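You operate a simulated robot arm through the tools that you are given. There is no shell and no other tool. Be economical: measure what you need, move in short steps, check, and stop when the job is done.

You are at the controls of a simulated robot arm. One attempt, no reset.

JOB
Rub the stuck powder off the silver plate and lift it on to the hood.
Fine: stop the belt first; use the felt block and put it back. What is to be rubbed or washed off counts as gone when no trace of it is left.
Where things are to end (x, y in the base frame): silver plate within 60 mm of [760, 110].

The check looks at the end state, three seconds after you hand in, the way a careful person would. Anything else that was tipped, shoved, dropped, spilled or broken makes it a failure.

ROBOT AND FRAMES
A 6-joint arm with a four-finger gripper on a trunk, on a base that drives. Base frame: it is fixed to the floor where the robot stands at the start and does not move with it; the origin is under the middle of the robot, x ahead of it, y to its left, z up. Lengths are in mm, angles in degrees, forces in N, time in s.
With the tool pointing down near the work surface it reaches from about 580 to 860 mm from the robot's upright axis, wherever it stands. Its first joint turns from -166.0 to 166.0 degrees. Places, roughly: green button [600, 0, 1000]; heat dial [600, 200, 1100]; red switch [600, 300, 1000]; speed dial [600, 0, 1100]; top of the hood [800, 100, 1300]. Payload 3.43 kg.
The tool frame sits at the grasp point between the pads (the TCP): z along the fingers, y along the line on which they close. The tips reach 30 mm beyond it. The gripper opens to 120 mm. The gripper's body begins 85 mm behind the TCP.
Orientation is told as [roll, pitch, yaw] about the base's x, y, z axes, in that order, counted from this pose: with the fingers straight down and closing along the base's y, the tool's x points along the base's -x, its y along +y and its z along -z.

CONTROLS
- The arm moves only by the tool move_arm. Its arguments are lists of equal length, an entry for each row: "dp": the shift along the tool's x, y, z in mm, a list of three; "rot": the turn, a rotation vector about the tool's x, y, z in degrees, a list of three; "jaw": the gripper command, from -1 (shut) to 1 (fully open), values between in proportion. In form: {"dp": [[dx, dy, dz], ...], "rot": [[wx, wy, wz], ...], "jaw": [jaw, ...]}. A call has 1 to 8 rows; each row shifts and turns the commanded pose from where the row before left it, along the tool's axes as they then stand. A row lasts 0.2 s, in which the tool goes at most 50 mm and 8.6 degrees; a call with a longer step from one row to the next is refused whole, and so is a gripper value outside its range. A pose out of reach is approached as far as the arm can. The call stops where the force on the tool passes 90 N (or 10 N more than at its start, if that is more) or the arm is blocked; 0.2 s more then pass. The fingers move at their own pace and stop on an object; they squeeze with about 25 N. The grip force told is the motor's: it shows also when the fingers shut on nothing. Time passes only in rows, and 0.2 s behind the last, so rows that do not move let the fingers close. The reply holds the time, the measured pose of the TCP, the force on the tool along the base axes, the opening and the grip force, in the units named above and with some noise, with the torque about the TCP (base axes, N m) and any sound that the robot's microphone picked up.
- Cameras (640 x 400 px; columns grow to the right, rows downward): "scene" is now at [65, 190, 1752]; the picture's right is [-0.11, -0.99, 0.00], its down [-0.62, 0.07, -0.78] and it looks along [0.77, -0.09, -0.63] (base axes); focal length 270 px, centre (320, 200). "wrist" rides on the gripper at [71, -17, -121] in the tool frame; the picture's right is [0.23, 0.97, 0.00], its down [-0.81, 0.19, -0.55] and it looks along [-0.54, 0.13, 0.83] (tool axes); focal length 275 px, centre (320, 200). There is no depth. A picture from a camera that has moved, and an enlarged one, comes with that camera's place and axes in the base frame and with its lens.
- grab_frame(camera): a new picture of that camera. The clock stands still meanwhile.
- move_column(by): slides the trunk up (or, below 0, down) by that many mm; the arm and the scene camera ride with it, the base frame stays. It gives what a move gives, with no picture.
- roll_base(legs): drives the robot by 1 to 6 legs, each [ahead, left, turn to the left] in mm, mm and degrees, along the robot's own axes; the way and the turn of a leg run together, so that a leg with both is an arc; at most 1500 mm and 180 degrees a leg. The arm and the cameras ride along, it lands a little off, and it stops where it bumps. It gives what a move gives.
- head_to(pan, tilt): turns the head with the scene camera to pan (to the left, within 120 degrees either way) and tilt (down, from -29 to 69), counted from straight ahead of the robot. It gives what a move gives.
- enlarge(camera, box): a new picture of the part [left, top, right, bottom] of that camera's present view, enlarged. The clock stands still meanwhile.
- sign_off(): hands the job in; it is judged then, once.

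Go step by step. Nothing tells you exact positions but the pictures and the camera data: compare them with the known pose of the tool, close in by small moves and look again before you grip or let go. The budget is 120 turns and 90 pictures, counting those below and the enlarged ones. Unless the task says otherwise, let go and move clear before handing in, and close with one line.

The tools are called after ">>>" as a command line: name --argument value ..., lists and objects as JSON in quotes. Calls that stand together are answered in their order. move_arm: Moves the arm, as the interface text tells. Its arguments: {"type":"object","properties":{"dp":{"type":"array","items":{"type":"array","items":{"type":"number"}}},"rot":{"type":"array","items":{"type":"array","items":{"type":"number"}}},"jaw":{"type":"array","items":{"type":"number"}}},"required":["dp","rot","jaw"]} The other tools are called the same way: move_column (by) slides the trunk up or down; roll_base (legs) drives the base; head_to (pan, tilt) turns the head that bears the scene camera; grab_frame (camera) takes a picture; enlarge (camera, box) takes an enlarged picture of a part of a camera's view; sign_off () hands the job in.

At the start:

```text
t: 0.0
tool_pos: [449.8, 151.2, 1567.3]
tool_rot: [-0.1, -0.1, 0.1]
contact_force: [0.6, -0.2, -0.4]
ft_torque: [0.01, 0.0, 0.04]
width: 119.9
grasp_force: 0.1
trunk travel left (down, up): [-325.0, 215.0]
robot x, y, heading: [-3.1, -0.4, -0.1]
head pan, tilt: [-6.4, 38.8]
```

scene: 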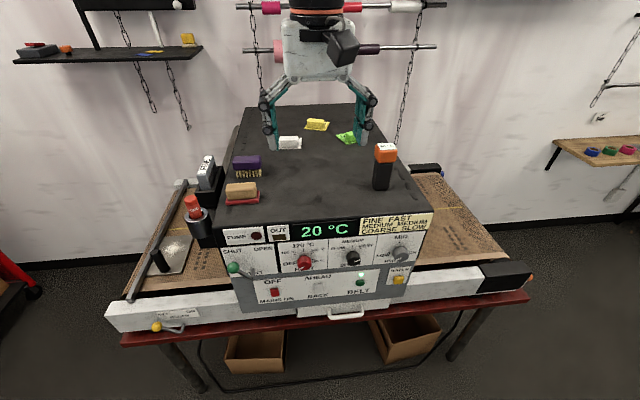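
wrist: 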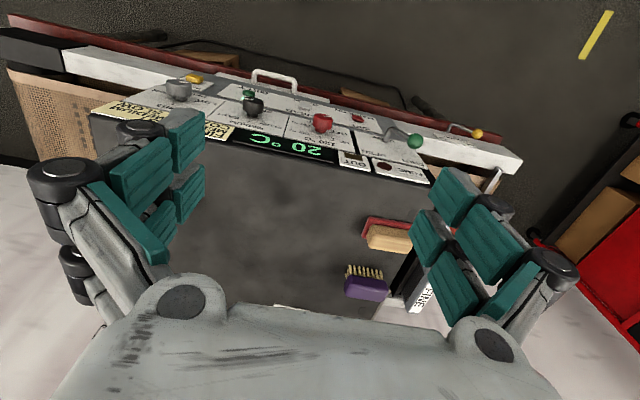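

I see a conveyor machine with a hood, controls at the front, and a silver plate with white powder at the left on the belt. I'll enlarge to read details.

>>> enlarge --camera "scene" --box '[210, 200, 450, 320]'

>>> enlarge --camera "scene" --box '[110, 140, 290, 340]'

>>> enlarge --camera "scene" --box '[220, 90, 420, 210]'

```text
2.67 times, centred on (330, 260) of scene
camera zoom: at [65.0, 190.0, 1752.0], right [-0.11, -0.99, 0.0], down [-0.62, 0.07, -0.78], along [0.77, -0.09, -0.63], focal length 721 px, centre (293, 40)
```

zoom: 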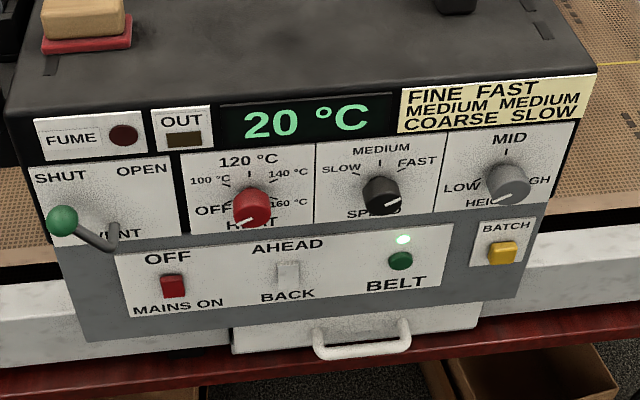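

```text
2.00 times, centred on (200, 240) of scene
camera zoom: at [65.0, 190.0, 1752.0], right [-0.11, -0.99, 0.0], down [-0.62, 0.07, -0.78], along [0.77, -0.09, -0.63], focal length 541 px, centre (560, 120)
```

zoom: 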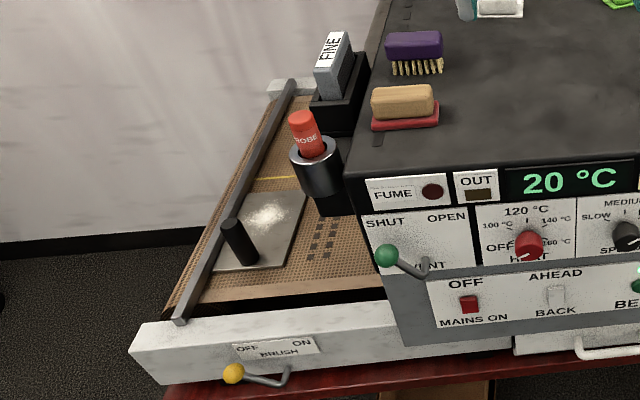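

```text
3.20 times, centred on (320, 150) of scene
camera zoom: at [65.0, 190.0, 1752.0], right [-0.11, -0.99, 0.0], down [-0.62, 0.07, -0.78], along [0.77, -0.09, -0.63], focal length 865 px, centre (320, 360)
```

zoom: 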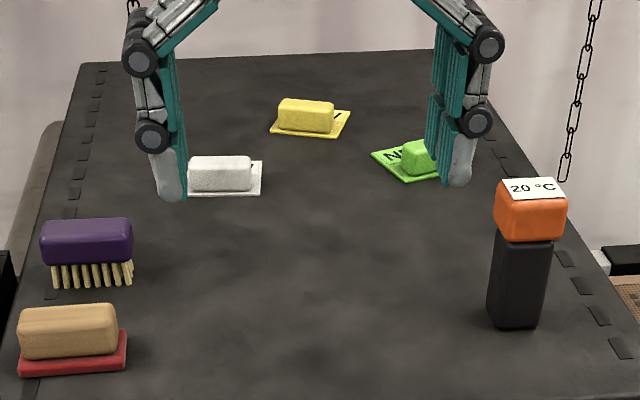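

The belt light is on; the plate has a handle and white powder. Several blocks are on the hood, so I need to identify the felt one.

>>> enlarge --camera "scene" --box '[265, 110, 365, 160]'

>>> enlarge --camera "scene" --box '[190, 145, 290, 215]'

>>> enlarge --camera "scene" --box '[10, 0, 210, 70]'

```text
6.40 times, centred on (315, 135) of scene
camera zoom: at [65.0, 190.0, 1752.0], right [-0.11, -0.99, 0.0], down [-0.62, 0.07, -0.78], along [0.77, -0.09, -0.63], focal length 1730 px, centre (352, 616)
```

zoom: 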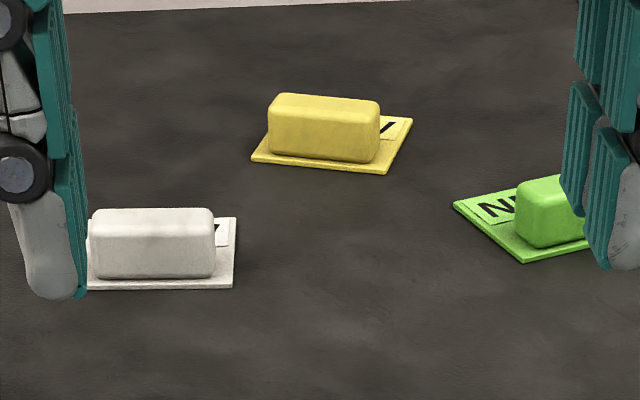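

```text
5.71 times, centred on (240, 180) of scene
camera zoom: at [65.0, 190.0, 1752.0], right [-0.11, -0.99, 0.0], down [-0.62, 0.07, -0.78], along [0.77, -0.09, -0.63], focal length 1545 px, centre (777, 314)
```

zoom: 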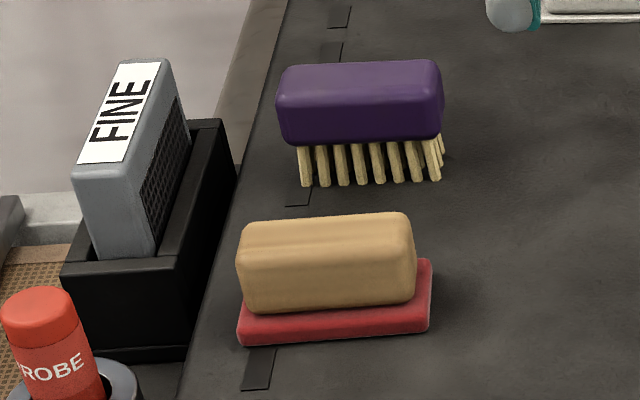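

```text
3.20 times, centred on (110, 35) of scene
camera zoom: at [65.0, 190.0, 1752.0], right [-0.11, -0.99, 0.0], down [-0.62, 0.07, -0.78], along [0.77, -0.09, -0.63], focal length 865 px, centre (992, 728)
```

zoom: 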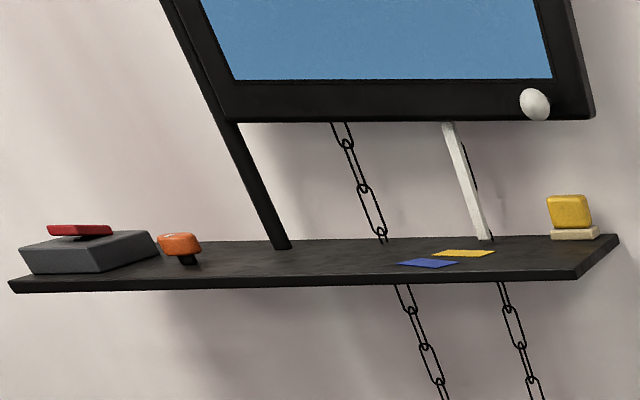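

Labels on the white, yellow and green pads are partly hidden. I'll shift the arm to read them with the wrist camera.

>>> move_arm --dp '[[-40, -25, -20], [-40, -25, -20], [-40, -25, 0], [-40, -25, 0]]' --rot '[[0, 0, 0], [0, 0, 0], [0, 0, 0], [0, 0, 0]]' --jaw '[1, 1, 1, 1]'

>>> grab_frame --camera "wrist"

>>> grab_frame --camera "scene"

```text
refused: row 1 steps farther than a row can; nothing moved
```

```text
81 pictures are left
camera wrist: at [379.1, 135.5, 1686.8], right [-0.23, 0.97, 0.0], down [0.81, 0.19, 0.55], along [0.54, 0.13, -0.83], focal length 275 px, centre (320, 200)
```

wrist: 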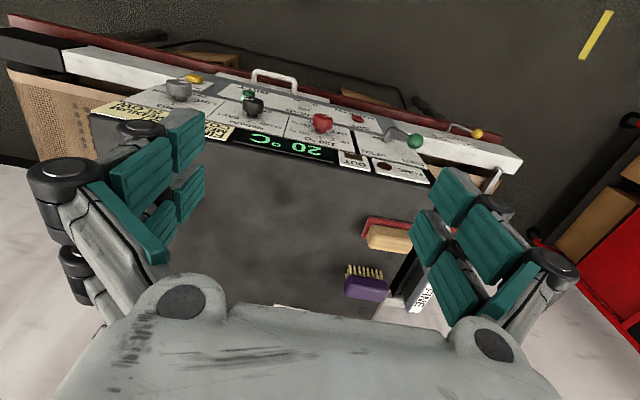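

```text
80 pictures are left
camera scene: at [65.0, 190.0, 1752.0], right [-0.11, -0.99, 0.0], down [-0.62, 0.07, -0.78], along [0.77, -0.09, -0.63], focal length 270 px, centre (320, 200)
```

scene: 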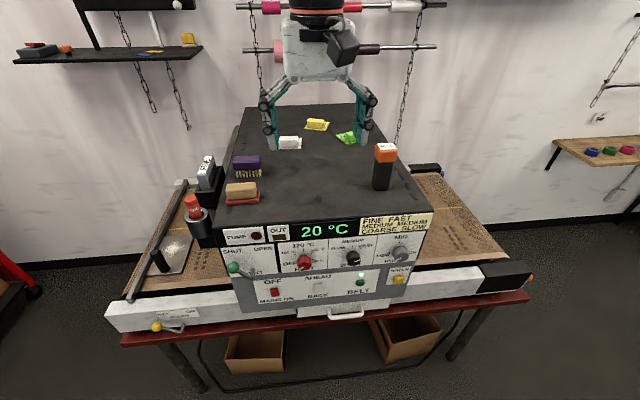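

That step was slightly too long; I'll redo it with shorter rows.

>>> move_arm --dp '[[-40, -20, 0], [-40, -20, 0], [-40, -20, 0], [-40, -20, 0], [-40, 0, 0]]' --rot '[[0, 0, 0], [0, 0, 0], [0, 0, 0], [0, 0, 0], [0, 0, 0]]' --jaw '[1, 1, 1, 1, 1]'

>>> grab_frame --camera "wrist"

>>> grab_frame --camera "scene"

```text
t: 1.2
tool_pos: [653.1, 72.0, 1566.6]
tool_rot: [0.0, 0.2, 0.0]
contact_force: [0.9, 0.6, -0.8]
ft_torque: [0.04, 0.1, -0.01]
width: 119.9
grasp_force: 0.1
trunk travel left (down, up): [-325.0, 215.0]
robot x, y, heading: [-4.0, 2.2, 0.1]
head pan, tilt: [-6.4, 38.8]
```

```text
79 pictures are left
camera wrist: at [582.5, 56.4, 1685.7], right [-0.23, 0.97, 0.0], down [0.81, 0.19, 0.55], along [0.54, 0.13, -0.83], focal length 275 px, centre (320, 200)
```

wrist: 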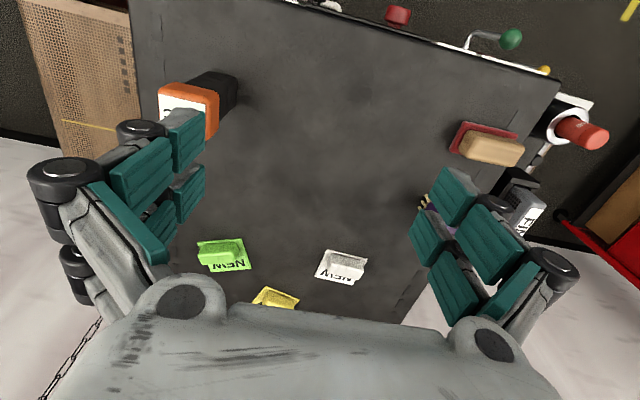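

```text
78 pictures are left
camera scene: at [67.7, 190.6, 1751.7], right [-0.11, -0.99, 0.0], down [-0.62, 0.07, -0.78], along [0.77, -0.09, -0.63], focal length 270 px, centre (320, 200)
```

scene: 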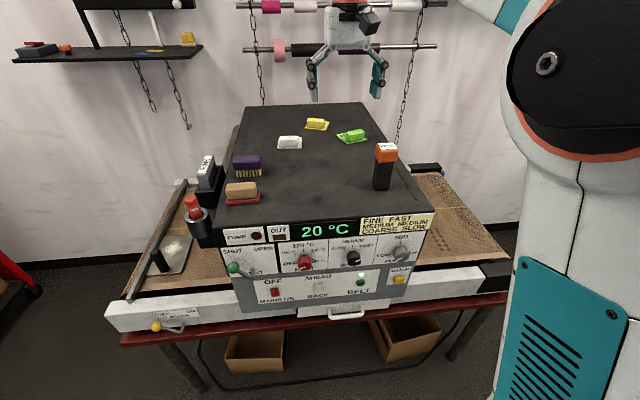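

The three pads carry "NEW" labels; I'll look closer at textures.

>>> enlarge --camera "wrist" --box '[180, 220, 380, 320]'

>>> enlarge --camera "wrist" --box '[430, 90, 550, 180]'

>>> enlarge --camera "scene" --box '[220, 110, 370, 210]'

```text
3.20 times, centred on (280, 270) of wrist
camera zoom: at [582.5, 56.4, 1685.7], right [-0.23, 0.97, 0.0], down [0.81, 0.19, 0.55], along [0.54, 0.13, -0.83], focal length 881 px, centre (448, -24)
```

zoom: 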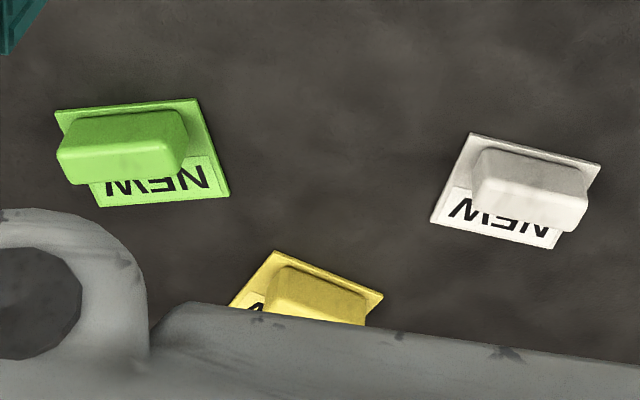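

```text
4.44 times, centred on (490, 135) of wrist
camera zoom: at [582.5, 56.4, 1685.7], right [-0.23, 0.97, 0.0], down [0.81, 0.19, 0.55], along [0.54, 0.13, -0.83], focal length 1224 px, centre (-436, 489)
```

zoom: 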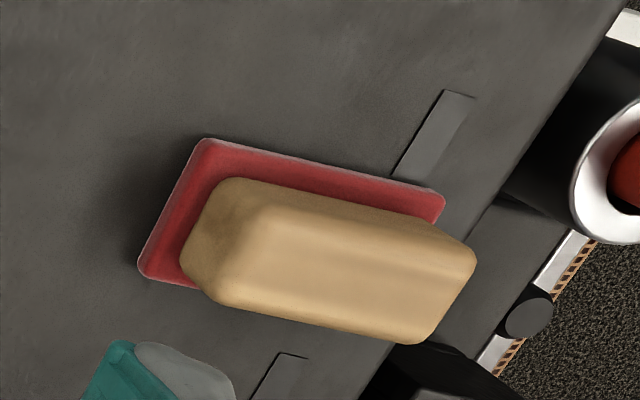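

```text
4.00 times, centred on (295, 160) of scene
camera zoom: at [67.7, 190.6, 1751.7], right [-0.11, -0.99, 0.0], down [-0.62, 0.07, -0.78], along [0.77, -0.09, -0.63], focal length 1081 px, centre (420, 360)
```

zoom: 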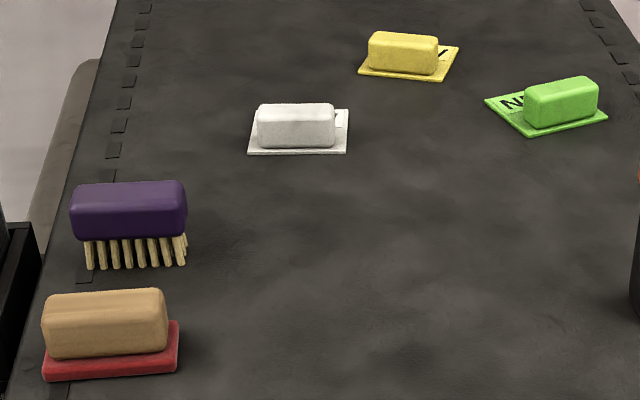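

The tan block with the red sole is evidently the felt block; the green belt button sits near (575, -3, 969) on a vertical front panel. I'll back the base off to be able to press it with a tilted tool.

>>> roll_base --legs '[[-250, 0, 0]]'

>>> move_column --by -200

>>> move_arm --dp '[[0, 0, 0], [0, 0, 0], [0, 0, 0], [0, 0, 0], [0, 0, 0], [0, 0, 0], [0, 0, 0], [0, 0, 0]]' --rot '[[0, -8, 0], [0, -8, 0], [0, -8, 0], [0, -8, 0], [0, -8, 0], [0, -8, 0], [0, -8, 0], [0, 0, 0]]' --jaw '[-1, -1, -1, -1, -1, -1, -1, -1]'

>>> grab_frame --camera "scene"

```text
t: 3.0
tool_pos: [399.1, 71.7, 1567.8]
tool_rot: [0.0, -0.1, 0.1]
contact_force: [0.1, -0.1, -0.2]
ft_torque: [0.02, -0.06, -0.01]
width: 119.7
grasp_force: 0.1
trunk travel left (down, up): [-325.0, 215.0]
robot x, y, heading: [-254.2, 1.6, 0.1]
head pan, tilt: [-6.4, 38.8]
```

```text
t: 5.2
tool_pos: [401.7, 72.0, 1367.1]
tool_rot: [0.0, -0.1, 0.0]
contact_force: [-0.5, 0.1, 0.2]
ft_torque: [-0.02, 0.01, 0.0]
width: 119.9
grasp_force: 0.1
trunk travel left (down, up): [-125.0, 415.0]
robot x, y, heading: [-251.4, -2.2, 0.2]
head pan, tilt: [-6.4, 38.8]
```

```text
t: 7.0
tool_pos: [399.0, 72.7, 1367.7]
tool_rot: [0.1, -56.1, 0.1]
contact_force: [-0.4, -0.4, 0.2]
ft_torque: [-0.01, 0.0, 0.0]
width: 0.0
grasp_force: 24.8
trunk travel left (down, up): [-125.0, 415.0]
robot x, y, heading: [-249.0, -0.7, 0.2]
head pan, tilt: [-6.4, 38.8]
```

```text
74 pictures are left
camera scene: at [-220.1, 127.1, 1557.0], right [-0.83, -0.56, 0.0], down [-0.33, 0.48, -0.81], along [0.46, -0.67, -0.58], focal length 270 px, centre (320, 200)
```

scene: 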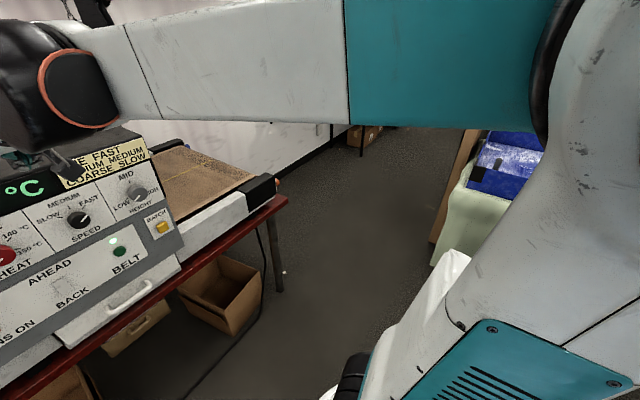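

The scene camera has been swung aside; the belt light is visible still on. I'll point the head back.

>>> head_to --pan -6 --tilt 30

>>> grab_frame --camera "scene"

>>> grab_frame --camera "wrist"

```text
t: 7.7
tool_pos: [399.3, 71.6, 1368.2]
tool_rot: [-0.1, -56.0, 0.0]
contact_force: [0.1, 0.1, 0.1]
ft_torque: [0.01, -0.01, -0.02]
width: 0.1
grasp_force: 25.0
trunk travel left (down, up): [-125.0, 415.0]
robot x, y, heading: [-244.8, -1.3, -0.1]
head pan, tilt: [-6.0, 30.0]
```

```text
73 pictures are left
camera scene: at [-213.7, 128.1, 1566.5], right [-0.79, -0.62, 0.0], down [-0.3, 0.39, -0.87], along [0.54, -0.69, -0.49], focal length 270 px, centre (320, 200)
```

scene: 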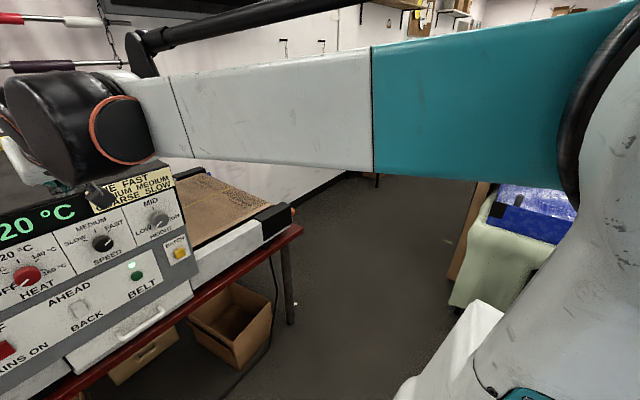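

```text
72 pictures are left
camera wrist: at [261.5, 56.2, 1374.6], right [-0.13, 0.97, -0.19], down [0.0, 0.19, 0.98], along [0.99, 0.13, -0.02], focal length 275 px, centre (320, 200)
```

wrist: 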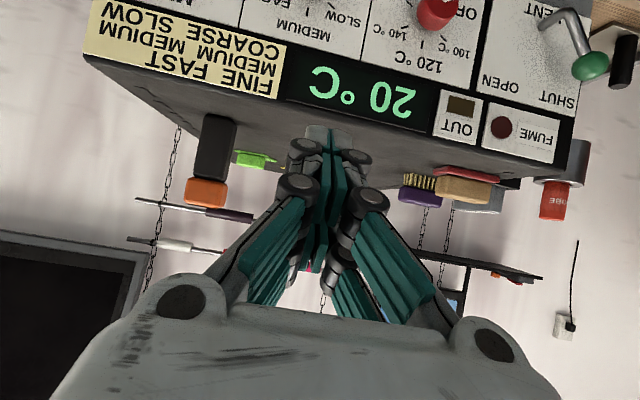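

The tool is now tilted 56° toward the panel. I'll lower it to stand in front of the green button.

>>> move_column --by -100

>>> move_arm --dp '[[23.6, -9.4, 28], [23.6, -9.4, 28], [23.6, -9.4, 28], [23.6, -9.4, 28], [23.6, -9.4, 28], [23.6, -9.4, 28], [23.6, -9.4, 28], [23.6, -9.4, 28]]' --rot '[[0, 0, 0], [0, 0, 0], [0, 0, 0], [0, 0, 0], [0, 0, 0], [0, 0, 0], [0, 0, 0], [0, 0, 0]]' --jaw '[-1, -1, -1, -1, -1, -1, -1, -1]'

>>> grab_frame --camera "wrist"

>>> grab_frame --camera "scene"

```text
t: 9.0
tool_pos: [401.3, 71.9, 1267.4]
tool_rot: [0.0, -56.1, -0.1]
contact_force: [0.1, -0.1, 1.5]
ft_torque: [-0.01, -0.01, 0.01]
width: 0.0
grasp_force: 25.0
trunk travel left (down, up): [-25.0, 515.0]
robot x, y, heading: [-249.9, 3.7, 0.0]
head pan, tilt: [-6.0, 30.0]
```

```text
t: 10.8
tool_pos: [481.4, -2.7, 986.6]
tool_rot: [0.0, -56.0, 0.1]
contact_force: [-1.2, 0.4, 0.7]
ft_torque: [-0.02, -0.04, -0.02]
width: 0.1
grasp_force: 25.4
trunk travel left (down, up): [-25.0, 515.0]
robot x, y, heading: [-251.5, 2.2, -0.1]
head pan, tilt: [-6.0, 30.0]
```

```text
71 pictures are left
camera wrist: at [341.4, -18.5, 992.7], right [-0.13, 0.97, -0.19], down [-0.01, 0.19, 0.98], along [0.99, 0.13, -0.02], focal length 275 px, centre (320, 200)
```

wrist: 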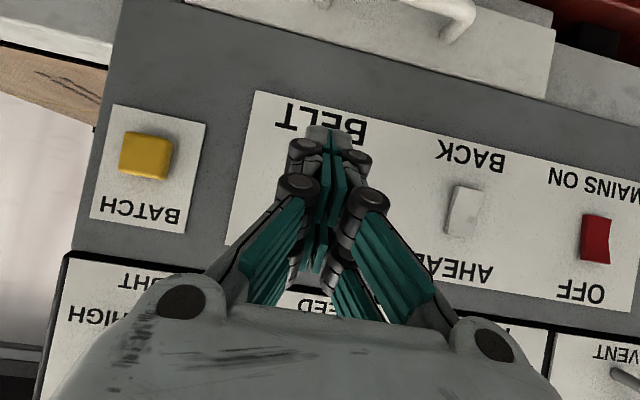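

```text
70 pictures are left
camera scene: at [-179.5, 190.3, 1465.5], right [-0.1, -0.99, 0.0], down [-0.5, 0.05, -0.87], along [0.86, -0.09, -0.5], focal length 270 px, centre (320, 200)
```

scene: 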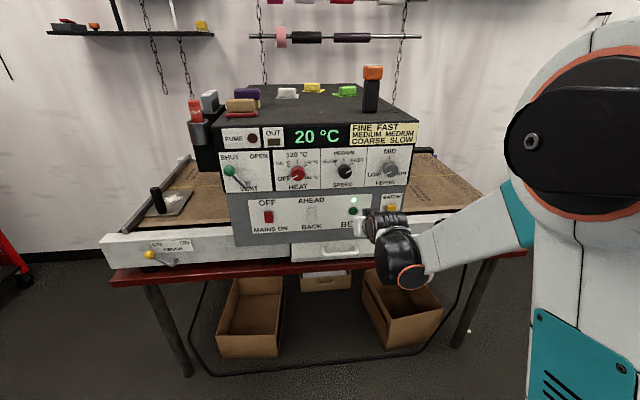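

The scene camera is back in place. I'll zoom to see the fingertip relative to the button.

>>> enlarge --camera "scene" --box '[300, 180, 420, 260]'

>>> enlarge --camera "wrist" --box '[220, 80, 420, 220]'

```text
5.00 times, centred on (360, 220) of scene
camera zoom: at [-179.5, 190.3, 1465.5], right [-0.1, -0.99, 0.0], down [-0.5, 0.05, -0.87], along [0.86, -0.09, -0.5], focal length 1352 px, centre (120, 100)
```

zoom: 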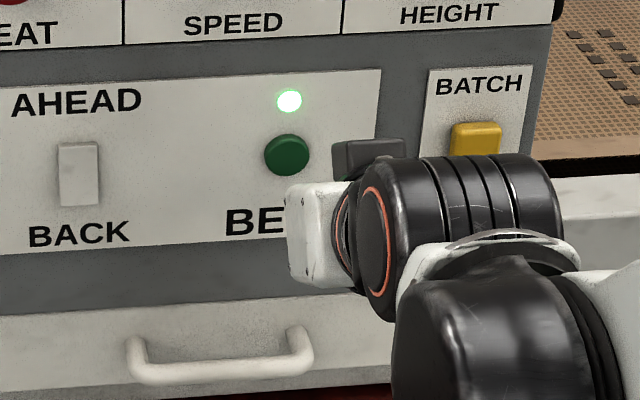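

```text
2.86 times, centred on (320, 150) of wrist
camera zoom: at [341.4, -18.5, 992.7], right [-0.13, 0.97, -0.19], down [-0.01, 0.19, 0.98], along [0.99, 0.13, -0.02], focal length 786 px, centre (320, 343)
```

zoom: 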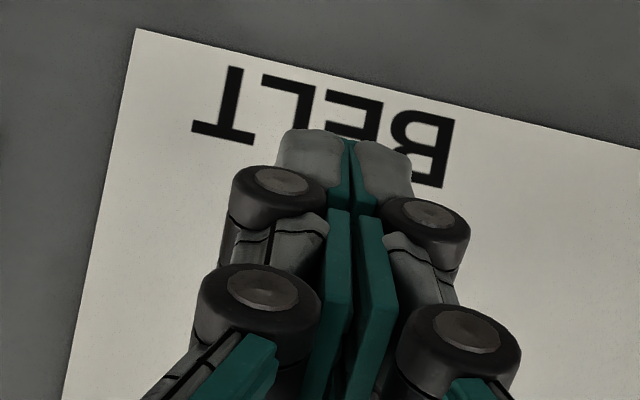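

Button is at about (575, -1, 978). I'll approach, then press horizontally in small steps.

>>> move_arm --dp '[[-16, 1, 16.4], [-16, 1, 16.4], [-2.8, 0, 4.15], [-2.8, 0, 4.15], [0, 0, 0]]' --rot '[[0, 0, 0], [0, 0, 0], [0, 0, 0], [0, 0, 0], [0, 0, 0]]' --jaw '[-1, -1, -1, -1, -1]'

>>> enlarge --camera "scene" --box '[300, 180, 420, 260]'

```text
t: 12.0
tool_pos: [535.1, 0.2, 993.1]
tool_rot: [0.1, -56.0, 0.0]
contact_force: [-2.8, 0.4, 1.1]
ft_torque: [-0.01, -0.04, 0.02]
width: 6.2
grasp_force: 33.6
trunk travel left (down, up): [-25.0, 515.0]
robot x, y, heading: [-249.0, -0.8, 0.3]
head pan, tilt: [-6.0, 30.0]
heard: click
```

```text
5.00 times, centred on (360, 220) of scene
camera zoom: at [-179.7, 190.2, 1465.6], right [-0.1, -0.99, 0.0], down [-0.5, 0.05, -0.87], along [0.86, -0.09, -0.5], focal length 1352 px, centre (120, 100)
```

zoom: 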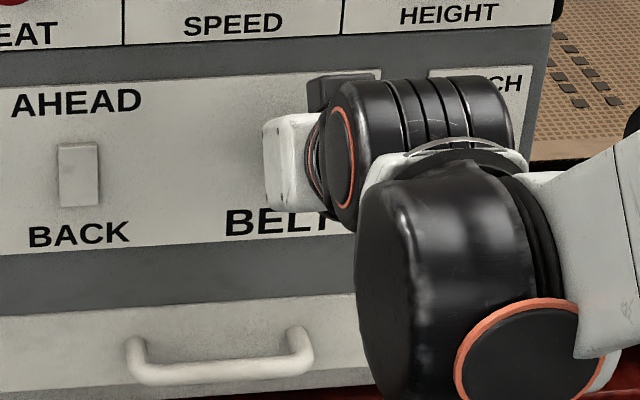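

A click was heard. I'll withdraw and check the light.

>>> move_arm --dp '[[14, 0, -20.8], [22, 0, -33], [26, 0, 0], [26, 0, 0]]' --rot '[[0, 0, 0], [0, 0, 0], [0, 0, 0], [0, 0, 0]]' --jaw '[-1, -1, -1, -1]'

>>> enlarge --camera "scene" --box '[260, 160, 420, 260]'

>>> enlarge --camera "scene" --box '[90, 80, 290, 280]'

```text
t: 13.0
tool_pos: [442.6, -1.1, 951.0]
tool_rot: [0.1, -56.0, -0.1]
contact_force: [-0.9, 0.1, 0.0]
ft_torque: [-0.01, -0.02, 0.0]
width: 0.0
grasp_force: 33.7
trunk travel left (down, up): [-25.0, 515.0]
robot x, y, heading: [-252.2, 0.4, 0.3]
head pan, tilt: [-6.0, 30.0]
```

```text
4.00 times, centred on (340, 210) of scene
camera zoom: at [-179.0, 190.1, 1465.5], right [-0.1, -0.99, 0.0], down [-0.5, 0.05, -0.87], along [0.86, -0.09, -0.5], focal length 1081 px, centre (240, 160)
```

zoom: 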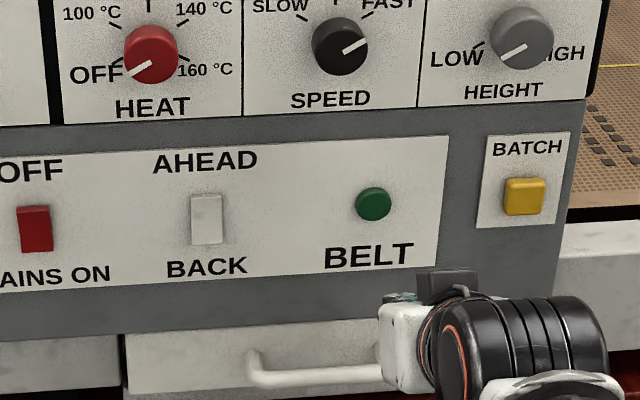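

```text
2.00 times, centred on (190, 180) of scene
camera zoom: at [-179.0, 190.1, 1465.5], right [-0.1, -0.99, 0.0], down [-0.5, 0.05, -0.87], along [0.86, -0.09, -0.5], focal length 541 px, centre (580, 240)
```

zoom: 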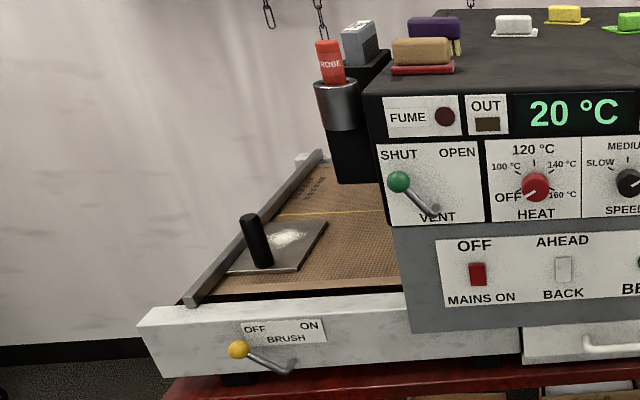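

The belt light is off: belt stopped. Now I raise the arm, turn the tool down again, and move the base to (0, 350), from which block, plate and hood target are all in reach.

>>> move_column --by 325

>>> move_arm --dp '[[-39.8, 0, -26.8], [-39.8, 0, -26.8], [-39.8, 0, -26.8], [-39.8, 0, -26.8], [-39.8, 0, -26.8]]' --rot '[[0, 0, 0], [0, 0, 0], [0, 0, 0], [0, 0, 0], [0, 0, 0]]' --jaw '[1, 1, 1, 1, 1]'

>>> move_arm --dp '[[0, 0, 0], [0, 0, 0], [0, 0, 0], [0, 0, 0], [0, 0, 0], [0, 0, 0], [0, 0, 0]]' --rot '[[0, 8, 0], [0, 8, 0], [0, 8, 0], [0, 8, 0], [0, 8, 0], [0, 8, 0], [0, 8, 0]]' --jaw '[1, 1, 1, 1, 1, 1, 1]'

>>> roll_base --legs '[[0, 350, 0], [250, 0, 0]]'

>>> grab_frame --camera "scene"

>>> grab_frame --camera "wrist"

```text
t: 16.2
tool_pos: [443.5, -1.2, 1276.1]
tool_rot: [-0.1, -56.0, -0.1]
contact_force: [0.0, 0.1, 1.6]
ft_torque: [0.02, 0.0, 0.0]
width: 0.0
grasp_force: 33.5
trunk travel left (down, up): [-350.0, 190.0]
robot x, y, heading: [-247.6, -2.8, 0.2]
head pan, tilt: [-6.0, 30.0]
```

```text
t: 17.4
tool_pos: [442.1, -1.0, 1519.2]
tool_rot: [0.1, -56.0, 0.0]
contact_force: [0.8, 0.5, 0.0]
ft_torque: [0.01, 0.01, 0.0]
width: 119.9
grasp_force: 0.0
trunk travel left (down, up): [-350.0, 190.0]
robot x, y, heading: [-249.9, -0.6, 0.0]
head pan, tilt: [-6.0, 30.0]
```

```text
t: 19.0
tool_pos: [443.6, -1.6, 1516.1]
tool_rot: [0.1, 0.1, 0.0]
contact_force: [0.7, 0.0, 0.2]
ft_torque: [-0.02, 0.05, 0.01]
width: 120.0
grasp_force: 0.0
trunk travel left (down, up): [-350.0, 190.0]
robot x, y, heading: [-249.6, -0.0, -0.1]
head pan, tilt: [-6.0, 30.0]
```

```text
t: 22.7
tool_pos: [692.4, 348.8, 1516.7]
tool_rot: [0.0, 0.1, 0.0]
contact_force: [0.1, 0.2, -0.8]
ft_torque: [0.01, 0.04, 0.03]
width: 120.0
grasp_force: 0.0
trunk travel left (down, up): [-350.0, 190.0]
robot x, y, heading: [-1.2, 354.4, 0.4]
head pan, tilt: [-6.0, 30.0]
```

```text
64 pictures are left
camera scene: at [71.9, 542.2, 1790.5], right [-0.1, -0.99, 0.0], down [-0.5, 0.05, -0.87], along [0.86, -0.09, -0.5], focal length 270 px, centre (320, 200)
```

scene: 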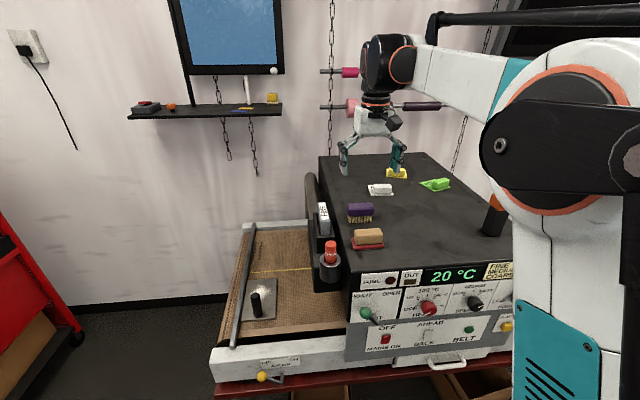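

```text
63 pictures are left
camera wrist: at [623.2, 335.2, 1635.2], right [-0.23, 0.97, 0.0], down [0.81, 0.19, 0.55], along [0.54, 0.13, -0.83], focal length 275 px, centre (320, 200)
```

wrist: 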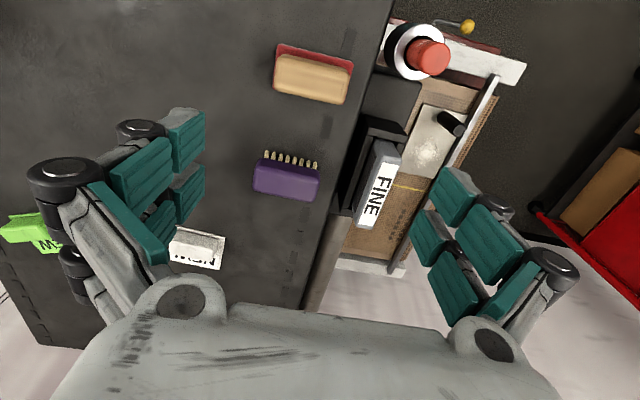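

Good view. I'll zoom both pictures on the felt block to triangulate it, and on the plate.

>>> enlarge --camera "wrist" --box '[250, 30, 370, 120]'

>>> enlarge --camera "scene" --box '[330, 190, 410, 260]'

>>> enlarge --camera "wrist" --box '[390, 70, 510, 190]'

>>> enlarge --camera "scene" --box '[225, 260, 305, 340]'

```text
4.44 times, centred on (310, 75) of wrist
camera zoom: at [623.2, 335.2, 1635.2], right [-0.23, 0.97, 0.0], down [0.81, 0.19, 0.55], along [0.54, 0.13, -0.83], focal length 1224 px, centre (364, 756)
```

zoom: 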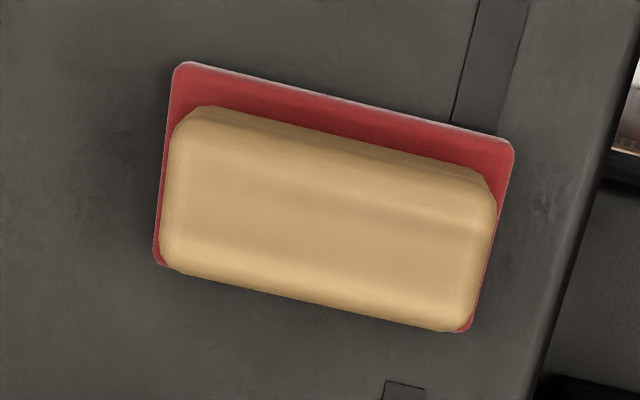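

```text
5.71 times, centred on (370, 225) of scene
camera zoom: at [71.9, 542.2, 1790.5], right [-0.1, -0.99, 0.0], down [-0.5, 0.05, -0.87], along [0.86, -0.09, -0.5], focal length 1545 px, centre (34, 57)
```

zoom: 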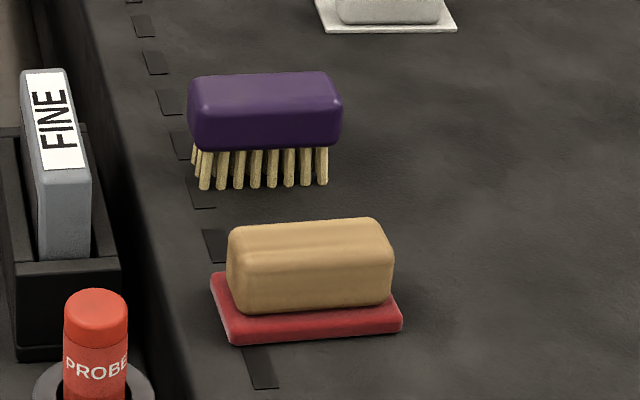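

```text
3.33 times, centred on (450, 130) of wrist
camera zoom: at [623.2, 335.2, 1635.2], right [-0.23, 0.97, 0.0], down [0.81, 0.19, 0.55], along [0.54, 0.13, -0.83], focal length 918 px, centre (-113, 433)
```

zoom: 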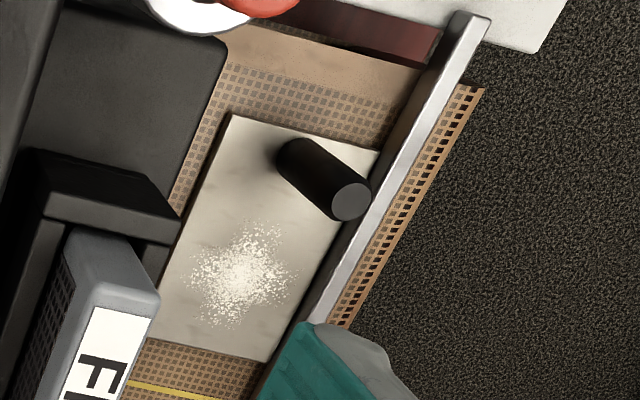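

```text
5.00 times, centred on (265, 300) of scene
camera zoom: at [71.9, 542.2, 1790.5], right [-0.1, -0.99, 0.0], down [-0.5, 0.05, -0.87], along [0.86, -0.09, -0.5], focal length 1352 px, centre (595, -300)
```

zoom: 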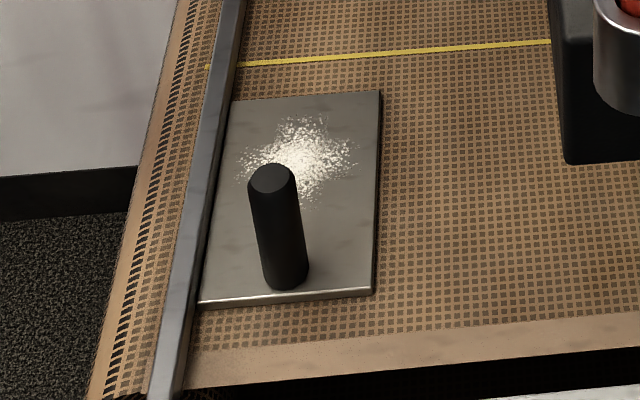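

The block pad spans x 658–707, y 297–384 (center about (682, 341)), top of handle about z 1318; plate top is about z 878 with a tall handle at (766, 705) and powder around (890, 709). I'll turn the gripper 90° to close across the block's short side and look again.

>>> move_arm --dp '[[9.5, -8, 40], [0, 0, 30], [0, 0, 30], [0, 0, 0], [0, 0, 0], [0, 0, 0], [0, 0, 0], [0, 0, 0]]' --rot '[[0, 0, 0], [0, 0, 8.4], [0, 0, 8.4], [0, 0, 8.4], [0, 0, 8.4], [0, 0, 8.4], [0, 0, 8.4], [0, 0, 8.4]]' --jaw '[0.3, 0.3, 0.3, 0.3, 0.3, 0.3, 0.3, 0.3]'

>>> move_arm --dp '[[0, 0, 0], [0, 0, 0], [0, 0, 0], [0, 0, 0], [0, 0, 0]]' --rot '[[0, 0, 8.2], [0, 0, 8.2], [0, 0, 8.2], [0, 0, 6.6], [0, 0, 0]]' --jaw '[0.3, 0.3, 0.3, 0.3, 0.3]'

>>> grab_frame --camera "wrist"

>>> enlarge --camera "scene" --box '[290, 120, 450, 260]'

```text
t: 24.5
tool_pos: [682.0, 344.3, 1417.5]
tool_rot: [0.0, -0.1, -59.0]
contact_force: [-0.3, 0.1, -0.4]
ft_torque: [0.01, 0.01, -0.02]
width: 78.0
grasp_force: 0.1
trunk travel left (down, up): [-350.0, 190.0]
robot x, y, heading: [-3.3, 349.8, 0.0]
head pan, tilt: [-6.0, 30.0]
```

```text
t: 25.7
tool_pos: [682.5, 342.6, 1417.0]
tool_rot: [0.0, 0.0, -90.2]
contact_force: [0.3, -0.2, -0.1]
ft_torque: [-0.02, 0.01, 0.0]
width: 77.8
grasp_force: 0.0
trunk travel left (down, up): [-350.0, 190.0]
robot x, y, heading: [-3.0, 353.8, 0.2]
head pan, tilt: [-6.0, 30.0]
```

```text
58 pictures are left
camera wrist: at [666.8, 415.5, 1535.7], right [0.97, 0.23, 0.0], down [0.19, -0.81, 0.55], along [0.13, -0.54, -0.83], focal length 275 px, centre (320, 200)
```

wrist: 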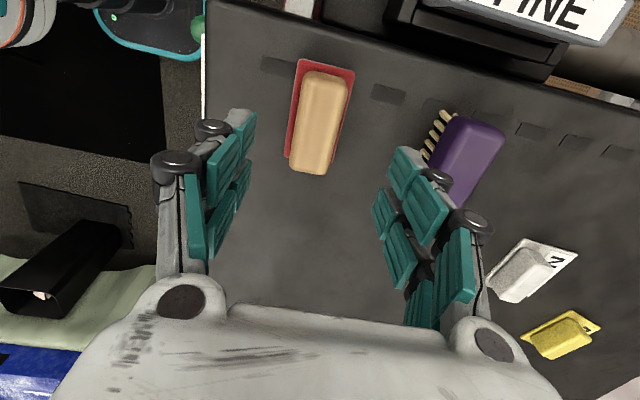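

```text
2.86 times, centred on (370, 190) of scene
camera zoom: at [70.2, 542.2, 1790.6], right [-0.1, -0.99, 0.0], down [-0.5, 0.05, -0.87], along [0.86, -0.09, -0.5], focal length 772 px, centre (177, 229)
```

zoom: 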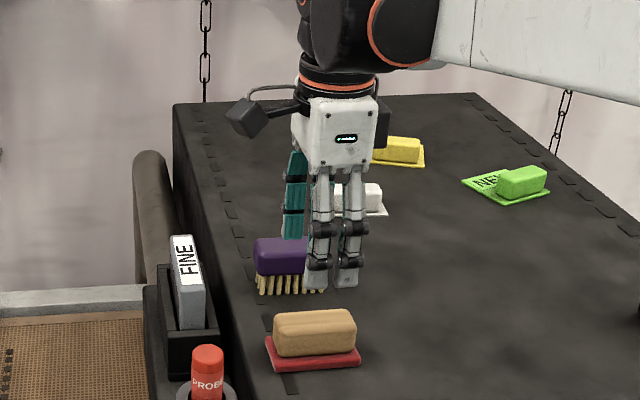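

Block confirmed at about (682, 340.5). I descend with 78 mm opening and grip it.

>>> move_arm --dp '[[0, 0, 33], [0, 0, 33], [0, 0, 20], [0, 0, 11], [0, 0, 0], [0, 0, 0], [0, 0, 0], [0, 0, 0]]' --rot '[[0, 0, 0], [0, 0, 0], [0, 0, 0], [0, 0, 0], [0, 0, 0], [0, 0, 0], [0, 0, 0], [0, 0, 0]]' --jaw '[0.3, 0.3, 0.3, 0.3, 0.3, -1, -1, -1]'

>>> enlarge --camera "scene" --box '[310, 160, 430, 260]'

>>> grab_frame --camera "wrist"

```text
t: 27.5
tool_pos: [682.9, 343.1, 1319.7]
tool_rot: [0.0, 0.0, -90.0]
contact_force: [-0.1, 0.2, -0.9]
ft_torque: [0.0, 0.04, 0.0]
width: 35.5
grasp_force: 25.0
trunk travel left (down, up): [-350.0, 190.0]
robot x, y, heading: [-2.2, 353.0, 0.0]
head pan, tilt: [-6.0, 30.0]
```

```text
4.00 times, centred on (370, 210) of scene
camera zoom: at [70.2, 542.2, 1790.6], right [-0.1, -0.99, 0.0], down [-0.5, 0.05, -0.87], along [0.86, -0.09, -0.5], focal length 1081 px, centre (120, 160)
```

zoom: 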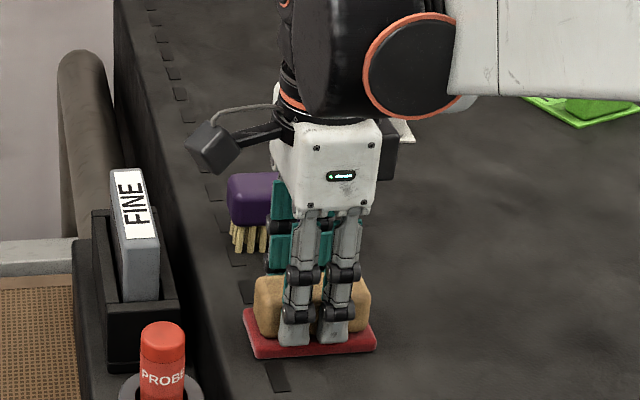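

```text
55 pictures are left
camera wrist: at [666.8, 415.1, 1438.6], right [0.97, 0.23, 0.0], down [0.19, -0.81, 0.55], along [0.13, -0.54, -0.83], focal length 275 px, centre (320, 200)
```

wrist: 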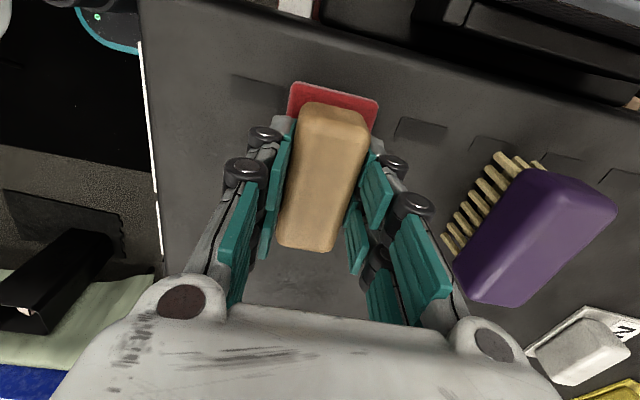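

Gripped (35.5 mm). I lift 150 mm and drive the base toward the plate: to about (100, 650).

>>> move_arm --dp '[[0, 0, -20], [0, 0, -45], [0, 0, -45], [0, 0, -40]]' --rot '[[0, 0, 0], [0, 0, 0], [0, 0, 0], [0, 0, 0]]' --jaw '[-1, -1, -1, -1]'

>>> roll_base --legs '[[0, 300, 0], [100, 0, 0]]'

>>> grab_frame --camera "scene"

>>> grab_frame --camera "wrist"

```text
t: 28.5
tool_pos: [681.5, 341.9, 1468.9]
tool_rot: [-0.1, 0.0, -90.0]
contact_force: [0.7, -0.5, 0.3]
ft_torque: [-0.02, -0.05, -0.02]
width: 35.4
grasp_force: 25.1
trunk travel left (down, up): [-350.0, 190.0]
robot x, y, heading: [3.6, 351.1, -0.1]
head pan, tilt: [-6.0, 30.0]
```

```text
t: 31.3
tool_pos: [786.1, 639.2, 1467.6]
tool_rot: [-0.1, -0.1, -90.0]
contact_force: [0.6, 0.8, -1.0]
ft_torque: [0.02, 0.07, 0.0]
width: 35.2
grasp_force: 25.2
trunk travel left (down, up): [-350.0, 190.0]
robot x, y, heading: [98.4, 647.5, -0.1]
head pan, tilt: [-6.0, 30.0]
```

```text
54 pictures are left
camera scene: at [173.3, 839.2, 1790.4], right [-0.11, -0.99, 0.0], down [-0.5, 0.05, -0.86], along [0.86, -0.09, -0.5], focal length 270 px, centre (320, 200)
```

scene: 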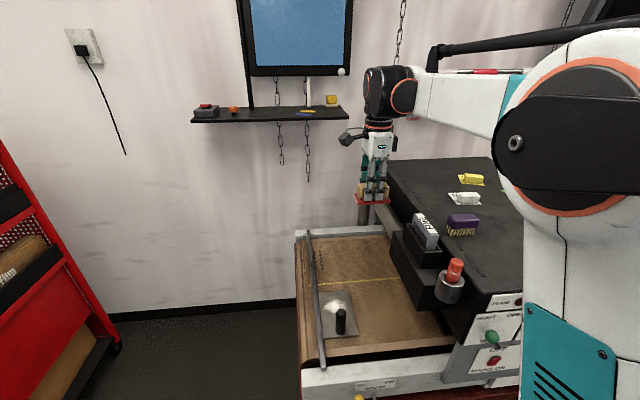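

```text
53 pictures are left
camera wrist: at [770.0, 711.7, 1586.9], right [0.97, 0.23, 0.0], down [0.19, -0.81, 0.55], along [0.13, -0.54, -0.83], focal length 275 px, centre (320, 200)
```

wrist: 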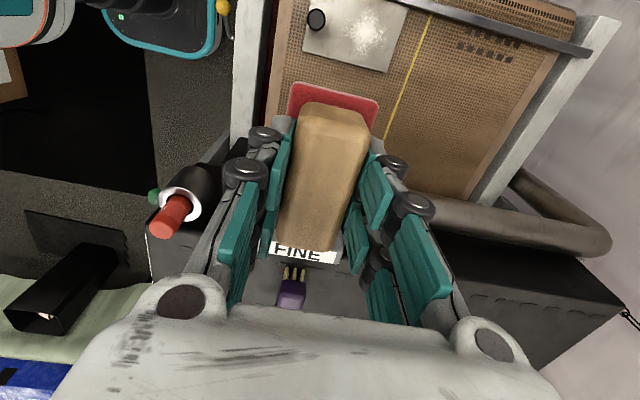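

The way down is open. I shift over the powder at high level, then lower the column and look.

>>> move_arm --dp '[[22, 34.7, 0], [22, 34.7, 0], [22, 34.7, 0], [0, 0, 0]]' --rot '[[0, 0, 0], [0, 0, 0], [0, 0, 0], [0, 0, 0]]' --jaw '[-1, -1, -1, -1]'

>>> move_column --by -320

>>> grab_frame --camera "scene"

>>> grab_frame --camera "wrist"

```text
t: 32.3
tool_pos: [886.1, 704.7, 1469.5]
tool_rot: [0.1, 0.0, -90.0]
contact_force: [-1.0, -0.5, -0.9]
ft_torque: [0.02, -0.06, 0.0]
width: 35.4
grasp_force: 24.5
trunk travel left (down, up): [-350.0, 190.0]
robot x, y, heading: [103.8, 649.1, -0.1]
head pan, tilt: [-6.0, 30.0]
```

```text
t: 35.5
tool_pos: [887.5, 705.3, 1148.9]
tool_rot: [0.0, 0.0, -90.1]
contact_force: [-0.1, 0.5, -1.1]
ft_torque: [0.0, -0.01, 0.02]
width: 35.7
grasp_force: 24.7
trunk travel left (down, up): [-30.0, 510.0]
robot x, y, heading: [101.9, 648.7, -0.1]
head pan, tilt: [-6.0, 30.0]
```

```text
52 pictures are left
camera scene: at [170.4, 839.0, 1470.6], right [-0.11, -0.99, 0.0], down [-0.5, 0.05, -0.87], along [0.86, -0.09, -0.5], focal length 270 px, centre (320, 200)
```

scene: 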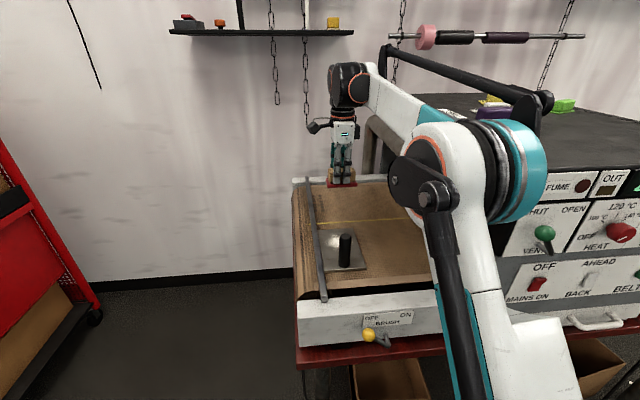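

```text
51 pictures are left
camera wrist: at [871.5, 777.0, 1268.5], right [0.97, 0.23, 0.0], down [0.19, -0.81, 0.55], along [0.13, -0.54, -0.83], focal length 275 px, centre (320, 200)
```

wrist: 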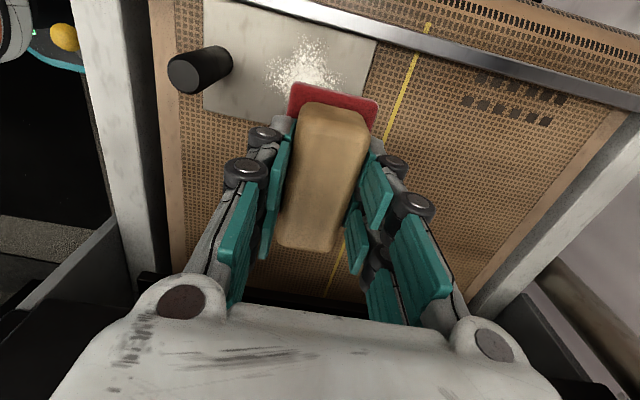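

The plate is at x 740–944, y 635–769, powder about x 818–921, y 660–757. I lower the block onto the powder's middle in careful steps.

>>> move_arm --dp '[[0, -17, 40], [0, 0, 45], [0, 0, 45], [0, 0, 45], [0, 0, 15], [0, 0, 0]]' --rot '[[0, 0, 0], [0, 0, 0], [0, 0, 0], [0, 0, 0], [0, 0, 0], [0, 0, 0]]' --jaw '[-1, -1, -1, -1, -1, -1]'

>>> grab_frame --camera "wrist"

>>> enlarge --camera "scene" --box '[270, 150, 430, 310]'

```text
t: 36.9
tool_pos: [871.0, 705.5, 959.7]
tool_rot: [0.0, -0.1, -90.0]
contact_force: [-0.3, -0.2, -0.4]
ft_torque: [0.01, -0.01, -0.01]
width: 35.4
grasp_force: 24.8
trunk travel left (down, up): [-30.0, 510.0]
robot x, y, heading: [100.6, 649.8, -0.2]
head pan, tilt: [-6.0, 30.0]
```

```text
50 pictures are left
camera wrist: at [854.9, 777.2, 1078.8], right [0.97, 0.23, 0.0], down [0.19, -0.81, 0.55], along [0.13, -0.54, -0.83], focal length 275 px, centre (320, 200)
```

wrist: 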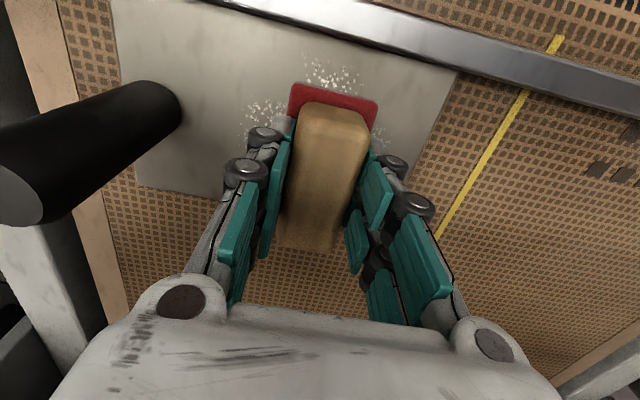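

```text
2.50 times, centred on (350, 230) of scene
camera zoom: at [170.6, 839.1, 1470.6], right [-0.11, -0.99, 0.0], down [-0.5, 0.05, -0.87], along [0.86, -0.09, -0.5], focal length 676 px, centre (245, 125)
```

zoom: 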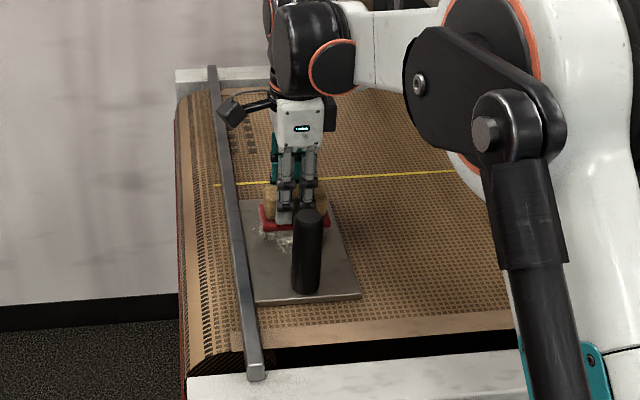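

Block is right above the powder and clear of handle and rail. Continue down to contact.

>>> move_arm --dp '[[0, 0, 15], [0, 0, 8], [0, 0, 4], [0, 0, 3], [0, 0, 0]]' --rot '[[0, 0, 0], [0, 0, 0], [0, 0, 0], [0, 0, 0], [0, 0, 0]]' --jaw '[-1, -1, -1, -1, -1]'

```text
t: 37.7
tool_pos: [868.4, 704.1, 941.3]
tool_rot: [0.5, 0.0, -90.0]
contact_force: [-3.5, -0.9, 50.9]
ft_torque: [-0.01, 0.8, -0.02]
width: 35.7
grasp_force: 24.6
trunk travel left (down, up): [-30.0, 510.0]
robot x, y, heading: [100.5, 645.0, -0.1]
head pan, tilt: [-6.0, 30.0]
stopped in row 4: the force on the tool passed its limit at 98 N (the readings are from after the stop); the commanded pose is now the measured one
```

Contact at TCP z about 941. I ease off to a lighter pressure before rubbing.

>>> move_arm --dp '[[0, 0, -1.5], [0, 0, 0]]' --rot '[[0, 0, 0], [0, 0, 0]]' --jaw '[-1, -1]'

```text
t: 38.3
tool_pos: [869.9, 703.3, 941.2]
tool_rot: [0.5, 0.0, -90.0]
contact_force: [-5.4, 0.4, 51.7]
ft_torque: [-0.11, 0.75, -0.02]
width: 35.7
grasp_force: 24.8
trunk travel left (down, up): [-30.0, 510.0]
robot x, y, heading: [101.6, 648.9, -0.0]
head pan, tilt: [-6.0, 30.0]
```

>>> move_arm --dp '[[0, 0, -2], [0, 0, 0]]' --rot '[[0, 0, 0], [0, 0, 0]]' --jaw '[-1, -1]'

```text
t: 38.9
tool_pos: [869.3, 704.9, 942.4]
tool_rot: [0.3, 0.0, -89.9]
contact_force: [-11.3, -1.0, 28.3]
ft_torque: [-0.08, 0.76, 0.02]
width: 35.6
grasp_force: 25.0
trunk travel left (down, up): [-30.0, 510.0]
robot x, y, heading: [96.9, 646.5, -0.1]
head pan, tilt: [-6.0, 30.0]
```

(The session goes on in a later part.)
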